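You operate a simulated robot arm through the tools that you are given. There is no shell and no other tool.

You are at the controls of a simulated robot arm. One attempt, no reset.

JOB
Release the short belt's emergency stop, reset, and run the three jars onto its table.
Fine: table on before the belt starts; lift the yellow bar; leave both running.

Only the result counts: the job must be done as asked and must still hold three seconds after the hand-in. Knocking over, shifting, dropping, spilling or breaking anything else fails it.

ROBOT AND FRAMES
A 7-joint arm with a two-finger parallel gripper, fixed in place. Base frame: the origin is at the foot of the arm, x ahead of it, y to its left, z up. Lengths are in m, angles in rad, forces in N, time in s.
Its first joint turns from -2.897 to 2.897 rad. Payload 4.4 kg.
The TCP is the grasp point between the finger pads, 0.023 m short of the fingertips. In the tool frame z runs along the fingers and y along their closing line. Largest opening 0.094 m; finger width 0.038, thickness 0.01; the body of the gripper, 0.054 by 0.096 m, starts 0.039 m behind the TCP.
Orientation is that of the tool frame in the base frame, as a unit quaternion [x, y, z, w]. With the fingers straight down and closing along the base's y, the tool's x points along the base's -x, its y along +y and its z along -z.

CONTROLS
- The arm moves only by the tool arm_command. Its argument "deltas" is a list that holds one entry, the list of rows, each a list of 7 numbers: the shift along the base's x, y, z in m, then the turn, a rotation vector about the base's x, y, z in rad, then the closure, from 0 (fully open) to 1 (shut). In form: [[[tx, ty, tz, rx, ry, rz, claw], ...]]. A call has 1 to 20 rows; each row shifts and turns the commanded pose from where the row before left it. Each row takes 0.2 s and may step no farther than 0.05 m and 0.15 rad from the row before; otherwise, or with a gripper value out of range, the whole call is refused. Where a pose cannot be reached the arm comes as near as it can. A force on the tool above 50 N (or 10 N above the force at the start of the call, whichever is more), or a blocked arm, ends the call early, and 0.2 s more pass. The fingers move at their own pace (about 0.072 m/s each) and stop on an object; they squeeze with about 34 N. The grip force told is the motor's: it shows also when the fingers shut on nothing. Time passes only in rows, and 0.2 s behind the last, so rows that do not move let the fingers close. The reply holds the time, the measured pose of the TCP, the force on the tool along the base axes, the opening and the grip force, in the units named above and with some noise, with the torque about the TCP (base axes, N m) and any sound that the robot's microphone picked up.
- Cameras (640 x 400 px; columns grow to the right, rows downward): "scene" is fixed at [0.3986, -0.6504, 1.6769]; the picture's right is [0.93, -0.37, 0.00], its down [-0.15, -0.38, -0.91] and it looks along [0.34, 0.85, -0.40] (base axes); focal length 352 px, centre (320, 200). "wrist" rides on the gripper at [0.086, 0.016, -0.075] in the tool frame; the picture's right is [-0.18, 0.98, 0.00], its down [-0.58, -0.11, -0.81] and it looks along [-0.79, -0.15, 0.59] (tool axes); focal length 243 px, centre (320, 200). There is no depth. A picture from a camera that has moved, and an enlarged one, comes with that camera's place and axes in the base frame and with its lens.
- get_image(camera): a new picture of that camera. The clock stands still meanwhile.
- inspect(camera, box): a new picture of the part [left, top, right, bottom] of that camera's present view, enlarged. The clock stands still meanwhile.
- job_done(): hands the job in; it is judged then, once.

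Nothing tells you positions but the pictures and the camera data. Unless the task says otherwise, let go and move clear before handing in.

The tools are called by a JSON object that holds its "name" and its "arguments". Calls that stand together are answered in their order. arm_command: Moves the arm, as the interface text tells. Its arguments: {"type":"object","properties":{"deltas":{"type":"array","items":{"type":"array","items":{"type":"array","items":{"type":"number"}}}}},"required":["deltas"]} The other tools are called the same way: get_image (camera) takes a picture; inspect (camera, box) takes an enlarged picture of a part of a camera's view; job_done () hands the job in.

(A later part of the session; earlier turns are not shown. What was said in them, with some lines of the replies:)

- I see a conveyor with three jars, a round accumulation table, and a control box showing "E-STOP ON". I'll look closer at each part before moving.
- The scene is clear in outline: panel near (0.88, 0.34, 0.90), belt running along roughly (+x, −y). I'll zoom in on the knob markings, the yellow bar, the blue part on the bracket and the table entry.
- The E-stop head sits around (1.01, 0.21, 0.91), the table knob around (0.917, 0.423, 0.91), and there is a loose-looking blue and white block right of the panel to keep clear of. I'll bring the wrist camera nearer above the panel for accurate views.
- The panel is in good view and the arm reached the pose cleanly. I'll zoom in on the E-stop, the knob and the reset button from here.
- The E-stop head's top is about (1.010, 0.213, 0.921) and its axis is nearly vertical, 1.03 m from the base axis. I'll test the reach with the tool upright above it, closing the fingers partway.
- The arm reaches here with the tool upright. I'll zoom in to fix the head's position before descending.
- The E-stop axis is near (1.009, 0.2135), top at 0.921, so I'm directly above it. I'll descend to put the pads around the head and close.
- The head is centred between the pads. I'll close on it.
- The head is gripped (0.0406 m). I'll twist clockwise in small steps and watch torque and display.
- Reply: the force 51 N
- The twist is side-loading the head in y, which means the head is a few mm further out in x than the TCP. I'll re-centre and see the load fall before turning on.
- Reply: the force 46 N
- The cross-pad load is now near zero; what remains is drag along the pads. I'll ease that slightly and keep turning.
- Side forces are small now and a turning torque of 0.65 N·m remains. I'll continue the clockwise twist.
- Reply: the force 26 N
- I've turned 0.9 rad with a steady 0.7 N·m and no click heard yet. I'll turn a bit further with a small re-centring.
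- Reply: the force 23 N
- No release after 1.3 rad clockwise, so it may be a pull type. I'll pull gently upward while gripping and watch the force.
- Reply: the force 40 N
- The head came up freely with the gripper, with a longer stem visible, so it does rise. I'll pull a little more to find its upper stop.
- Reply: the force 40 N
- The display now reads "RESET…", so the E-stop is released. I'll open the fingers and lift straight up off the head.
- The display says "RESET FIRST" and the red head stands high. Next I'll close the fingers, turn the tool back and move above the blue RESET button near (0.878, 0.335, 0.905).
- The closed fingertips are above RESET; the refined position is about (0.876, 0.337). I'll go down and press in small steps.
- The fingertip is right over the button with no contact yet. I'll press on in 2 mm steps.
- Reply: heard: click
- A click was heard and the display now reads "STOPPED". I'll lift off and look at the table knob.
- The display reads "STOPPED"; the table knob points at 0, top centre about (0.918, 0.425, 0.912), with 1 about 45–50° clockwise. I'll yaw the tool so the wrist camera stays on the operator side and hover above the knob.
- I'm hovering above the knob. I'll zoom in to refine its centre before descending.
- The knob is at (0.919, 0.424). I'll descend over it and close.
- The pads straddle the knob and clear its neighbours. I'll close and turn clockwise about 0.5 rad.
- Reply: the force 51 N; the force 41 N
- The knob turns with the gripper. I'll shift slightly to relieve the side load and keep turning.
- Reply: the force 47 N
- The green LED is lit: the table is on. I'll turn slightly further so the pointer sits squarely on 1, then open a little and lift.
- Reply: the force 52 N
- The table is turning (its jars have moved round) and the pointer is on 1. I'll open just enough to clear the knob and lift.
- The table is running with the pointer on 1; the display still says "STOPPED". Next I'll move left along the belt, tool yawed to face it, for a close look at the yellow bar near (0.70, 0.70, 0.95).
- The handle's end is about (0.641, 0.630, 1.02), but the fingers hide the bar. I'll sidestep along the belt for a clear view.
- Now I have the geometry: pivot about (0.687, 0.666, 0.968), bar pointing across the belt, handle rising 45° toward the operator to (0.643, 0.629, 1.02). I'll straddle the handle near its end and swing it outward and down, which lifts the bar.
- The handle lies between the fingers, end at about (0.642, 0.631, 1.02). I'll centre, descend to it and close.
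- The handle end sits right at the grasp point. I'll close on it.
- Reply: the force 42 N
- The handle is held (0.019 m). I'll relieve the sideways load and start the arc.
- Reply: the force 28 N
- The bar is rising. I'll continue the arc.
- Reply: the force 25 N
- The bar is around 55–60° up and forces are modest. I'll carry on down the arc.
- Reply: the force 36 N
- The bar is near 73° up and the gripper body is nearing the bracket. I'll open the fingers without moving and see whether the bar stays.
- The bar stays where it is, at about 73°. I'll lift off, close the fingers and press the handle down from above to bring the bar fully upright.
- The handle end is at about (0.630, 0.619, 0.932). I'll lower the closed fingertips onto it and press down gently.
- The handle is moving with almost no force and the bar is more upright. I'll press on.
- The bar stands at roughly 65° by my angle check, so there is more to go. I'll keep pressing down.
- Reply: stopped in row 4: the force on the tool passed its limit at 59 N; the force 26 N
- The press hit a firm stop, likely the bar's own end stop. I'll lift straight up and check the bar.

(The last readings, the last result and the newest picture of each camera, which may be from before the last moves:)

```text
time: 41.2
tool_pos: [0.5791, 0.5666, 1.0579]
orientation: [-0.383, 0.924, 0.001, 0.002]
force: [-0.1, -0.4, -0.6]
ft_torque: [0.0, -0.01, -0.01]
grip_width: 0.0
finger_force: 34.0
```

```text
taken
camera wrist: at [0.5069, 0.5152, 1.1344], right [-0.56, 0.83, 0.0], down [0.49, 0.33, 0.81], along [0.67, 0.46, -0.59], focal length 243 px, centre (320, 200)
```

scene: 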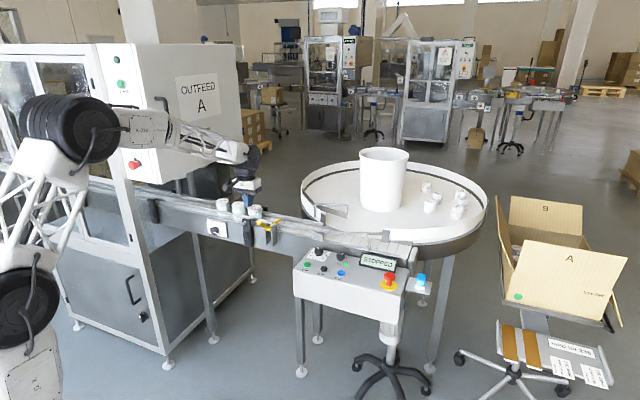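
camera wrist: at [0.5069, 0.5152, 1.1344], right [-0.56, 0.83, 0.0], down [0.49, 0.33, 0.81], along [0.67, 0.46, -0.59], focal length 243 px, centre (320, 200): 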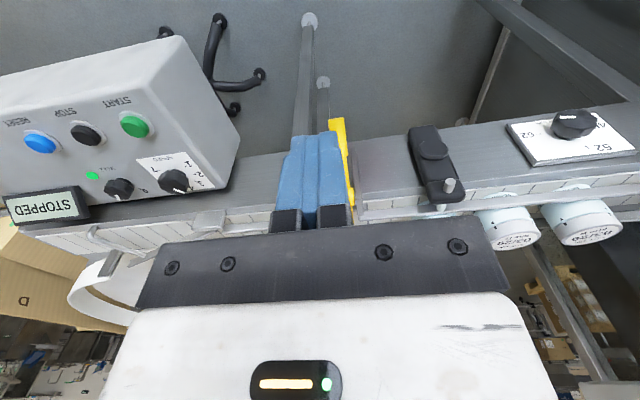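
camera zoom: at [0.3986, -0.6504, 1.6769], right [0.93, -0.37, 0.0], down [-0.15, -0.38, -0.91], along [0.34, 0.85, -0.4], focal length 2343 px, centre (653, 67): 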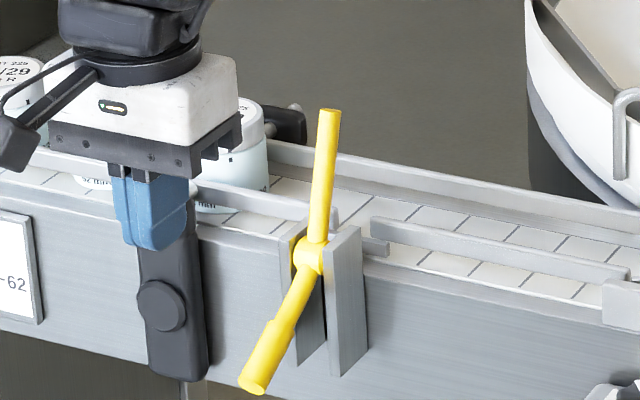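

The bar now stands up by itself, leaning near its end stop and clear of the jars' path. Next I'll move above the green START button near (0.780, 0.437) and recheck everything from there.

{"name": "arm_command", "arguments": {"deltas": [[[0.0335, -0.0216, -0.0047, 0, 0, 0, 1], [0.0335, -0.0216, -0.0047, 0, 0, 0, 1], [0.0335, -0.0216, -0.0047, 0, 0, 0, 1], [0.0335, -0.0216, -0.0047, 0, 0, 0, 1], [0.0335, -0.0216, -0.0047, 0, 0, 0, 1], [0.0335, -0.0216, -0.0047, 0, 0, 0, 1], [0, 0, 0, 0, 0, 0, 1]]]}}

{"name": "get_image", "arguments": {"camera": "wrist"}}

{"name": "inspect", "arguments": {"camera": "wrist", "box": [440, 80, 640, 230]}}

{"name": "inspect", "arguments": {"camera": "scene", "box": [280, 220, 380, 290]}}

{"name": "inspect", "arguments": {"camera": "scene", "box": [222, 190, 318, 250]}}

```text
time: 42.8
tool_pos: [0.778, 0.4382, 1.0304]
orientation: [-0.382, 0.924, 0.001, 0.002]
force: [0.7, -0.4, 0.5]
ft_torque: [-0.01, -0.02, 0.0]
grip_width: 0.0
finger_force: 33.7
```

```text
taken
camera wrist: at [0.705, 0.3868, 1.1054], right [-0.56, 0.83, 0.0], down [0.49, 0.33, 0.81], along [0.67, 0.46, -0.59], focal length 243 px, centre (320, 200)
```

wrist: 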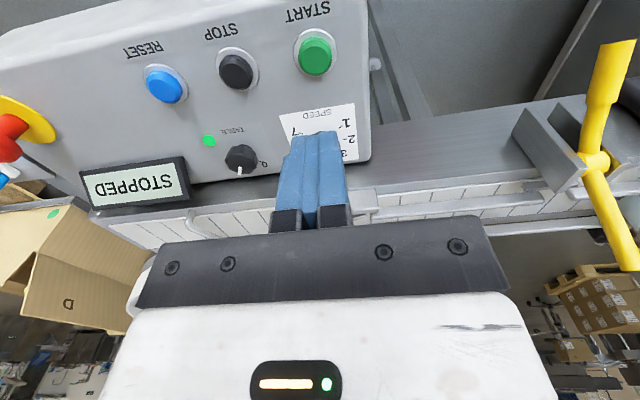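

```text
2.67 times, centred on (540, 155) of wrist
camera zoom: at [0.705, 0.3868, 1.1054], right [-0.56, 0.83, 0.0], down [0.49, 0.33, 0.81], along [0.67, 0.46, -0.59], focal length 647 px, centre (-267, 320)
```

zoom: 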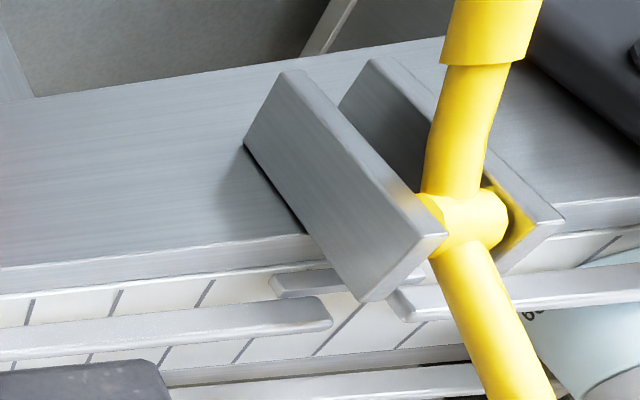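

```text
5.71 times, centred on (330, 255) of scene
camera zoom: at [0.3986, -0.6504, 1.6769], right [0.93, -0.37, 0.0], down [-0.15, -0.38, -0.91], along [0.34, 0.85, -0.4], focal length 2008 px, centre (263, -114)
```

zoom: 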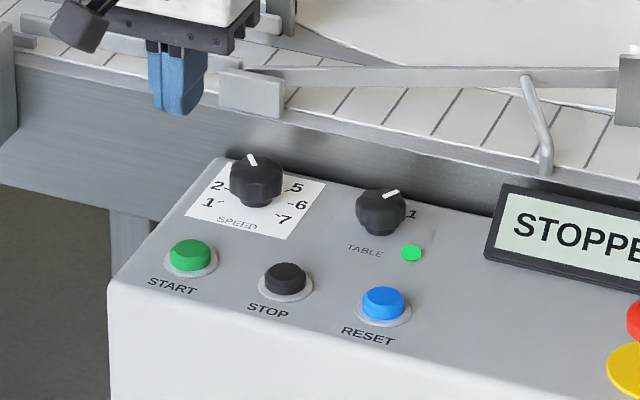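

```text
6.67 times, centred on (270, 220) of scene
camera zoom: at [0.3986, -0.6504, 1.6769], right [0.93, -0.37, 0.0], down [-0.15, -0.38, -0.91], along [0.34, 0.85, -0.4], focal length 2343 px, centre (653, 67)
```

zoom: 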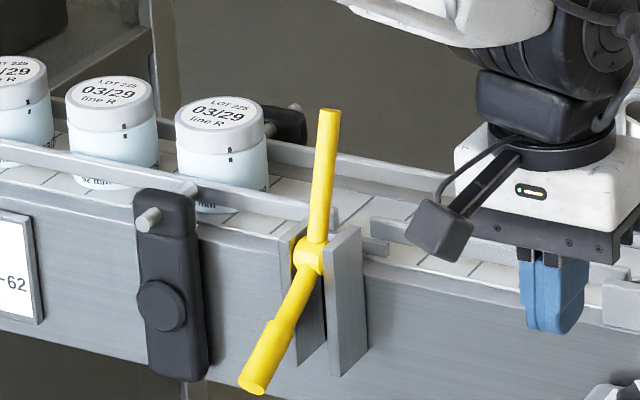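

The bar is up and clear, the table LED is lit and the display says "STOPPED". START is at (0.779, 0.433); I'll press it now.

{"name": "arm_command", "arguments": {"deltas": [[[0.0007, -0.005, -0.04, 0, 0, 0, 1], [0, 0, -0.04, 0, 0, 0, 1], [0, 0, -0.02, 0, 0, 0, 1], [0, 0, -0.006, 0, 0, 0, 1], [0, 0, -0.003, 0, 0, 0, 1], [0, 0, -0.003, 0, 0, 0, 1]]]}}

{"name": "inspect", "arguments": {"camera": "scene", "box": [280, 220, 420, 300]}}

{"name": "get_image", "arguments": {"camera": "scene"}}

```text
time: 44.2
tool_pos: [0.779, 0.4309, 0.9198]
orientation: [-0.383, 0.924, 0.0, 0.002]
force: [-0.7, -0.3, 0.0]
ft_torque: [0.01, 0.02, -0.02]
grip_width: 0.0002
finger_force: 34.2
```

```text
4.57 times, centred on (350, 260) of scene
camera zoom: at [0.3986, -0.6504, 1.6769], right [0.93, -0.37, 0.0], down [-0.15, -0.38, -0.91], along [0.34, 0.85, -0.4], focal length 1607 px, centre (183, -74)
```

zoom: 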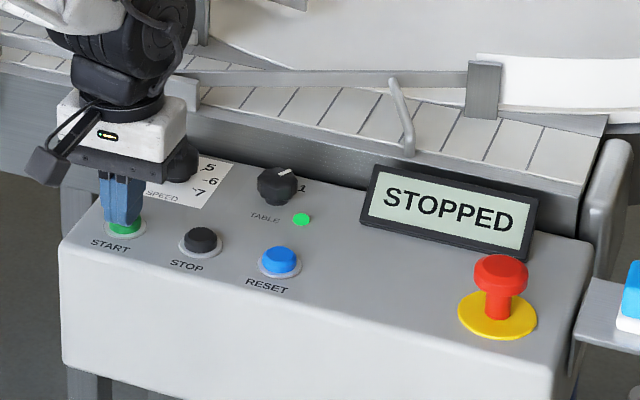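

```text
taken
```

scene: 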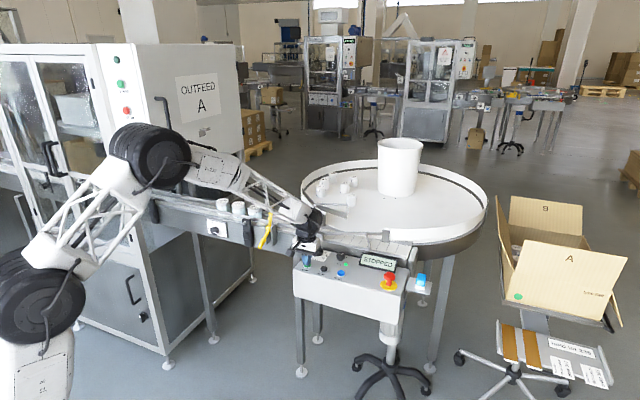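

The fingertip is just above START and not yet pressing. The table's own jars are just coming round to the entry guide, so I'll hold a few seconds to let them pass before starting the belt.

{"name": "arm_command", "arguments": {"deltas": [[[0, 0, 0.004, 0, 0, 0, 1], [0, 0, 0, 0, 0, 0, 1], [0, 0, 0, 0, 0, 0, 1], [0, 0, 0, 0, 0, 0, 1], [0, 0, 0, 0, 0, 0, 1], [0, 0, 0, 0, 0, 0, 1], [0, 0, 0, 0, 0, 0, 1], [0, 0, 0, 0, 0, 0, 1], [0, 0, 0, 0, 0, 0, 1], [0, 0, 0, 0, 0, 0, 1], [0, 0, 0, 0, 0, 0, 1], [0, 0, 0, 0, 0, 0, 1], [0, 0, 0, 0, 0, 0, 1], [0, 0, 0, 0, 0, 0, 1], [0, 0, 0, 0, 0, 0, 1]]]}}

{"name": "inspect", "arguments": {"camera": "scene", "box": [290, 130, 500, 260]}}

```text
time: 47.4
tool_pos: [0.7792, 0.4325, 0.9247]
orientation: [-0.383, 0.924, 0.0, 0.001]
force: [-0.2, 0.0, 0.3]
ft_torque: [0.01, 0.04, 0.02]
grip_width: 0.0
finger_force: 33.8
```

```text
3.05 times, centred on (395, 195) of scene
camera zoom: at [0.3986, -0.6504, 1.6769], right [0.93, -0.37, 0.0], down [-0.15, -0.38, -0.91], along [0.34, 0.85, -0.4], focal length 1071 px, centre (91, 215)
```

zoom: 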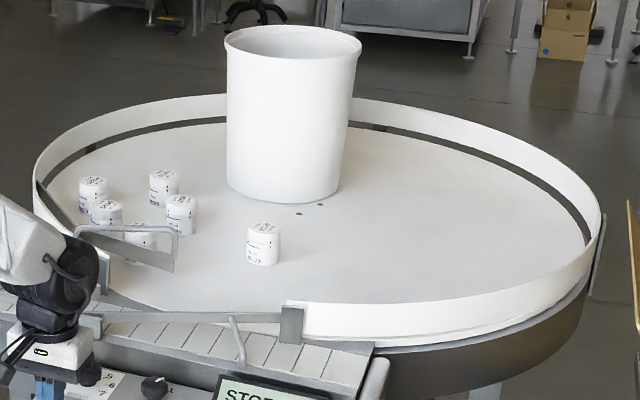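

The table's jars are passing inside the guide plate as intended. I'll wait until they clear the entry.

{"name": "arm_command", "arguments": {"deltas": [[[0, 0, 0, 0, 0, 0, 1], [0, 0, 0, 0, 0, 0, 1], [0, 0, 0, 0, 0, 0, 1], [0, 0, 0, 0, 0, 0, 1], [0, 0, 0, 0, 0, 0, 1], [0, 0, 0, 0, 0, 0, 1], [0, 0, 0, 0, 0, 0, 1], [0, 0, 0, 0, 0, 0, 1], [0, 0, 0, 0, 0, 0, 1], [0, 0, 0, 0, 0, 0, 1], [0, 0, 0, 0, 0, 0, 1], [0, 0, 0, 0, 0, 0, 1], [0, 0, 0, 0, 0, 0, 1], [0, 0, 0, 0, 0, 0, 1], [0, 0, 0, 0, 0, 0, 1], [0, 0, 0, 0, 0, 0, 1], [0, 0, 0, 0, 0, 0, 1], [0, 0, 0, 0, 0, 0, 1], [0, 0, 0, 0, 0, 0, 1], [0, 0, 0, 0, 0, 0, 1]]]}}

{"name": "inspect", "arguments": {"camera": "scene", "box": [290, 130, 500, 260]}}

```text
time: 51.6
tool_pos: [0.7789, 0.4328, 0.9242]
orientation: [-0.383, 0.924, 0.0, 0.002]
force: [-0.9, -0.1, -0.8]
ft_torque: [0.01, 0.01, -0.01]
grip_width: 0.0002
finger_force: 34.2
```

```text
3.05 times, centred on (395, 195) of scene
camera zoom: at [0.3986, -0.6504, 1.6769], right [0.93, -0.37, 0.0], down [-0.15, -0.38, -0.91], along [0.34, 0.85, -0.4], focal length 1071 px, centre (91, 215)
```

zoom: 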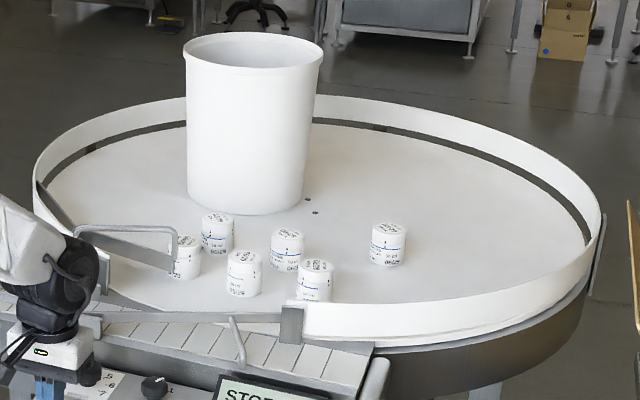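

Nearly all of them are past the entry. I'll wait two more seconds and then press START.

{"name": "arm_command", "arguments": {"deltas": [[[0, 0, 0, 0, 0, 0, 1], [0, 0, 0, 0, 0, 0, 1], [0, 0, 0, 0, 0, 0, 1], [0, 0, 0, 0, 0, 0, 1], [0, 0, 0, 0, 0, 0, 1], [0, 0, 0, 0, 0, 0, 1], [0, 0, 0, 0, 0, 0, 1], [0, 0, 0, 0, 0, 0, 1], [0, 0, -0.004, 0, 0, 0, 1], [0, 0, -0.003, 0, 0, 0, 1], [0, 0, -0.003, 0, 0, 0, 1]]]}}

{"name": "inspect", "arguments": {"camera": "scene", "box": [280, 220, 420, 300]}}

```text
time: 54.0
tool_pos: [0.779, 0.4324, 0.9155]
orientation: [-0.382, 0.924, 0.002, 0.001]
force: [2.5, -0.3, 3.3]
ft_torque: [0.02, -0.02, 0.0]
grip_width: 0.0
finger_force: 34.0
heard: click
```

```text
4.57 times, centred on (350, 260) of scene
camera zoom: at [0.3986, -0.6504, 1.6769], right [0.93, -0.37, 0.0], down [-0.15, -0.38, -0.91], along [0.34, 0.85, -0.4], focal length 1607 px, centre (183, -74)
```

zoom: 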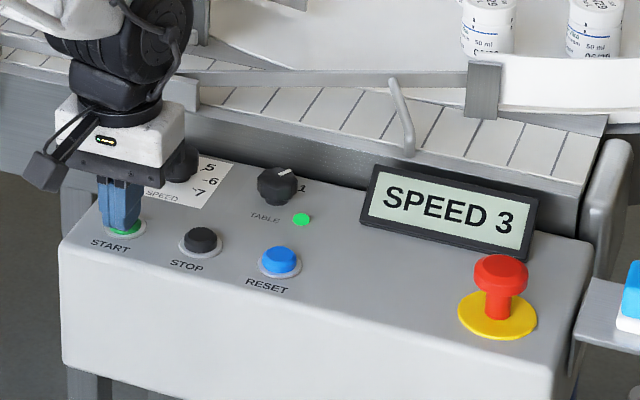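

A click, and the display now reads "SPEED 3": the belt runs. I'll lift off and draw back toward the base, clear of the belt.

{"name": "arm_command", "arguments": {"deltas": [[[0, 0, 0.02, 0, 0, 0, 1], [-0.01, -0.01, 0.04, 0, 0, 0, 1], [-0.03, -0.02, 0.03, 0, 0, 0, 1], [-0.03, -0.02, 0.03, 0, 0, 0, 1], [-0.03, -0.02, 0.03, 0, 0, 0, 1]]]}}

{"name": "get_image", "arguments": {"camera": "scene"}}

{"name": "inspect", "arguments": {"camera": "scene", "box": [200, 170, 400, 290]}}

```text
time: 55.2
tool_pos: [0.6794, 0.3602, 1.0648]
orientation: [-0.382, 0.924, 0.001, 0.0]
force: [0.2, -0.6, -1.6]
ft_torque: [0.01, -0.02, -0.01]
grip_width: 0.0
finger_force: 33.2
```

```text
taken
```

scene: 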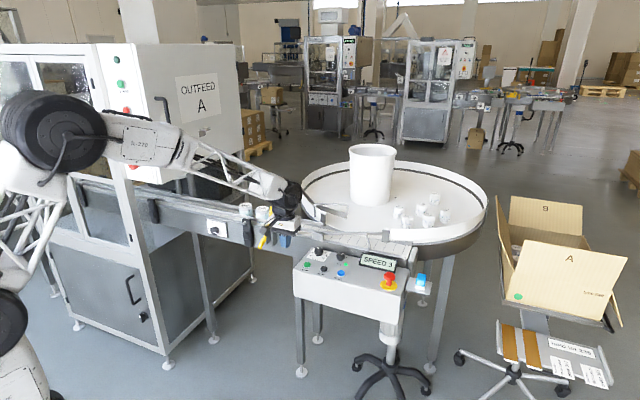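

```text
3.20 times, centred on (300, 230) of scene
camera zoom: at [0.3986, -0.6504, 1.6769], right [0.93, -0.37, 0.0], down [-0.15, -0.38, -0.91], along [0.34, 0.85, -0.4], focal length 1125 px, centre (384, 104)
```

zoom: 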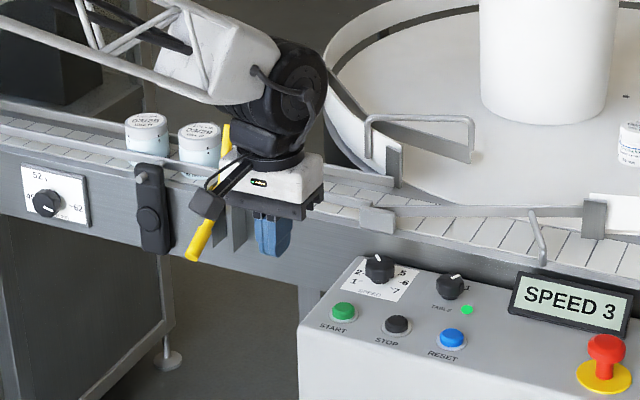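

The jars are moving along the belt. I'll raise the arm up and back so it's well clear and I can watch.

{"name": "arm_command", "arguments": {"deltas": [[[-0.028, 0.0, 0.04, 0, 0, 0, 1], [-0.028, 0.0, 0.04, 0, 0, 0, 1], [-0.028, 0.0, 0.04, 0, 0, 0, 1], [-0.028, 0.0, 0.04, 0, 0, 0, 1], [-0.028, 0.0, 0.04, 0, 0, 0, 1], [-0.028, 0.0, 0.04, 0, 0, 0, 1]]]}}

{"name": "inspect", "arguments": {"camera": "scene", "box": [200, 170, 400, 290]}}

```text
time: 56.6
tool_pos: [0.5084, 0.3643, 1.3065]
orientation: [-0.383, 0.924, 0.001, 0.001]
force: [0.2, -0.5, -0.1]
ft_torque: [-0.01, 0.01, -0.03]
grip_width: 0.0
finger_force: 33.7
```

```text
3.20 times, centred on (300, 230) of scene
camera zoom: at [0.3986, -0.6504, 1.6769], right [0.93, -0.37, 0.0], down [-0.15, -0.38, -0.91], along [0.34, 0.85, -0.4], focal length 1125 px, centre (384, 104)
```

zoom: 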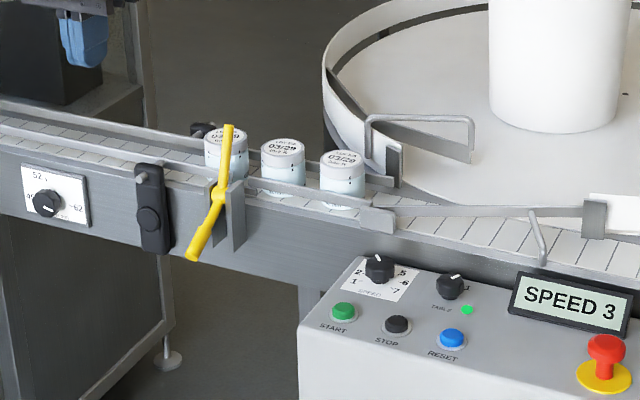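

The jars pass the raised bar without trouble. I'll wait and watch them onto the table.

{"name": "arm_command", "arguments": {"deltas": [[[0, 0, 0, 0, 0, 0, 1], [0, 0, 0, 0, 0, 0, 1], [0, 0, 0, 0, 0, 0, 1], [0, 0, 0, 0, 0, 0, 1], [0, 0, 0, 0, 0, 0, 1], [0, 0, 0, 0, 0, 0, 1], [0, 0, 0, 0, 0, 0, 1], [0, 0, 0, 0, 0, 0, 1], [0, 0, 0, 0, 0, 0, 1], [0, 0, 0, 0, 0, 0, 1], [0, 0, 0, 0, 0, 0, 1], [0, 0, 0, 0, 0, 0, 1], [0, 0, 0, 0, 0, 0, 1], [0, 0, 0, 0, 0, 0, 1], [0, 0, 0, 0, 0, 0, 1]]]}}

{"name": "inspect", "arguments": {"camera": "scene", "box": [240, 130, 500, 290]}}

```text
time: 59.8
tool_pos: [0.5089, 0.3632, 1.307]
orientation: [-0.383, 0.924, 0.0, 0.002]
force: [-0.1, -0.2, 0.1]
ft_torque: [-0.01, 0.01, -0.02]
grip_width: 0.0
finger_force: 34.0
```

```text
2.46 times, centred on (370, 210) of scene
camera zoom: at [0.3986, -0.6504, 1.6769], right [0.93, -0.37, 0.0], down [-0.15, -0.38, -0.91], along [0.34, 0.85, -0.4], focal length 865 px, centre (197, 175)
```

zoom: 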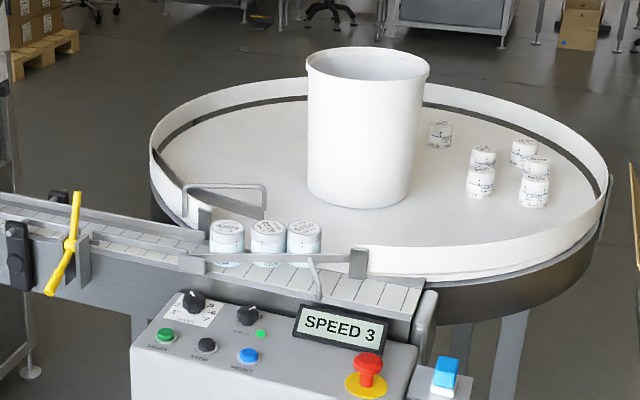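

The jars have reached the diverter and bunched together. I'll keep watching.

{"name": "arm_command", "arguments": {"deltas": [[[0, 0, 0, 0, 0, 0, 1], [0, 0, 0, 0, 0, 0, 1], [0, 0, 0, 0, 0, 0, 1], [0, 0, 0, 0, 0, 0, 1], [0, 0, 0, 0, 0, 0, 1], [0, 0, 0, 0, 0, 0, 1], [0, 0, 0, 0, 0, 0, 1], [0, 0, 0, 0, 0, 0, 1], [0, 0, 0, 0, 0, 0, 1], [0, 0, 0, 0, 0, 0, 1]]]}}

{"name": "inspect", "arguments": {"camera": "scene", "box": [240, 130, 500, 290]}}

```text
time: 62.0
tool_pos: [0.5082, 0.3651, 1.3065]
orientation: [-0.382, 0.924, 0.001, 0.003]
force: [0.8, 0.7, 0.4]
ft_torque: [0.04, 0.02, 0.01]
grip_width: 0.0
finger_force: 34.0
```

```text
2.46 times, centred on (370, 210) of scene
camera zoom: at [0.3986, -0.6504, 1.6769], right [0.93, -0.37, 0.0], down [-0.15, -0.38, -0.91], along [0.34, 0.85, -0.4], focal length 865 px, centre (197, 175)
```

zoom: 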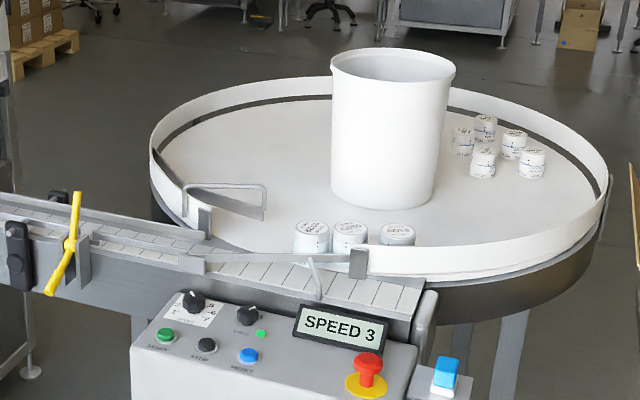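

All three jars are crossing onto the table upright. I'll wait a bit more and confirm they are riding well inside the rim.

{"name": "arm_command", "arguments": {"deltas": [[[0, 0, 0, 0, 0, 0, 1], [0, 0, 0, 0, 0, 0, 1], [0, 0, 0, 0, 0, 0, 1], [0, 0, 0, 0, 0, 0, 1], [0, 0, 0, 0, 0, 0, 1], [0, 0, 0, 0, 0, 0, 1], [0, 0, 0, 0, 0, 0, 1], [0, 0, 0, 0, 0, 0, 1], [0, 0, 0, 0, 0, 0, 1], [0, 0, 0, 0, 0, 0, 1], [0, 0, 0, 0, 0, 0, 1], [0, 0, 0, 0, 0, 0, 1], [0, 0, 0, 0, 0, 0, 1], [0, 0, 0, 0, 0, 0, 1], [0, 0, 0, 0, 0, 0, 1]]]}}

{"name": "get_image", "arguments": {"camera": "scene"}}

{"name": "inspect", "arguments": {"camera": "scene", "box": [240, 130, 500, 290]}}

```text
time: 65.2
tool_pos: [0.5082, 0.3646, 1.3066]
orientation: [-0.383, 0.924, 0.001, 0.001]
force: [0.3, 0.8, 0.2]
ft_torque: [0.01, -0.06, 0.02]
grip_width: 0.0001
finger_force: 33.4
```

```text
taken
```

scene: 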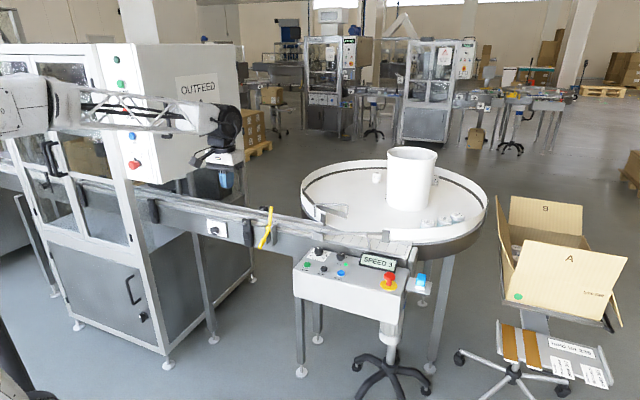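

```text
2.46 times, centred on (370, 210) of scene
camera zoom: at [0.3986, -0.6504, 1.6769], right [0.93, -0.37, 0.0], down [-0.15, -0.38, -0.91], along [0.34, 0.85, -0.4], focal length 865 px, centre (197, 175)
```

zoom: 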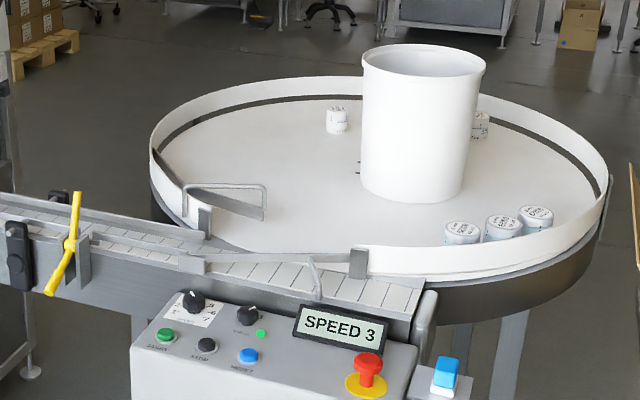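

All three jars are upright on the turning table. The bar is up, the display reads "SPEED 3", the table LED is lit and the arm is well clear, so I'm handing in.

{"name": "job_done", "arguments": {}}

```text
The job is handed in.
```

The job is done and handed in: all three jars are on the table, standing upright, and both the belt and the table are still running.

- **Emergency stop:** it did not release when twisted 1.3 rad clockwise. It came free when I pulled the head up, and the display changed to "RESET FIRST".
- **Reset:** the blue button clicked and the display went to "STOPPED".
- **Table:** I turned its knob to 1 before starting the belt. Its green light came on and it began turning.
- **Yellow bar:** lifted until it met a firm stop, at about 70°. It holds by itself, and the jars passed it without touching.
- **Belt:** I waited about 9 s for the jars already on the table to pass the entry before pressing START. It runs at speed 3, as the knob was already set.

I saw nothing knocked over or dropped. The tub and the six jars already on the table are riding round with it. At the last look, four of those jars were hidden behind the tub. The arm is raised and well clear of the belt.
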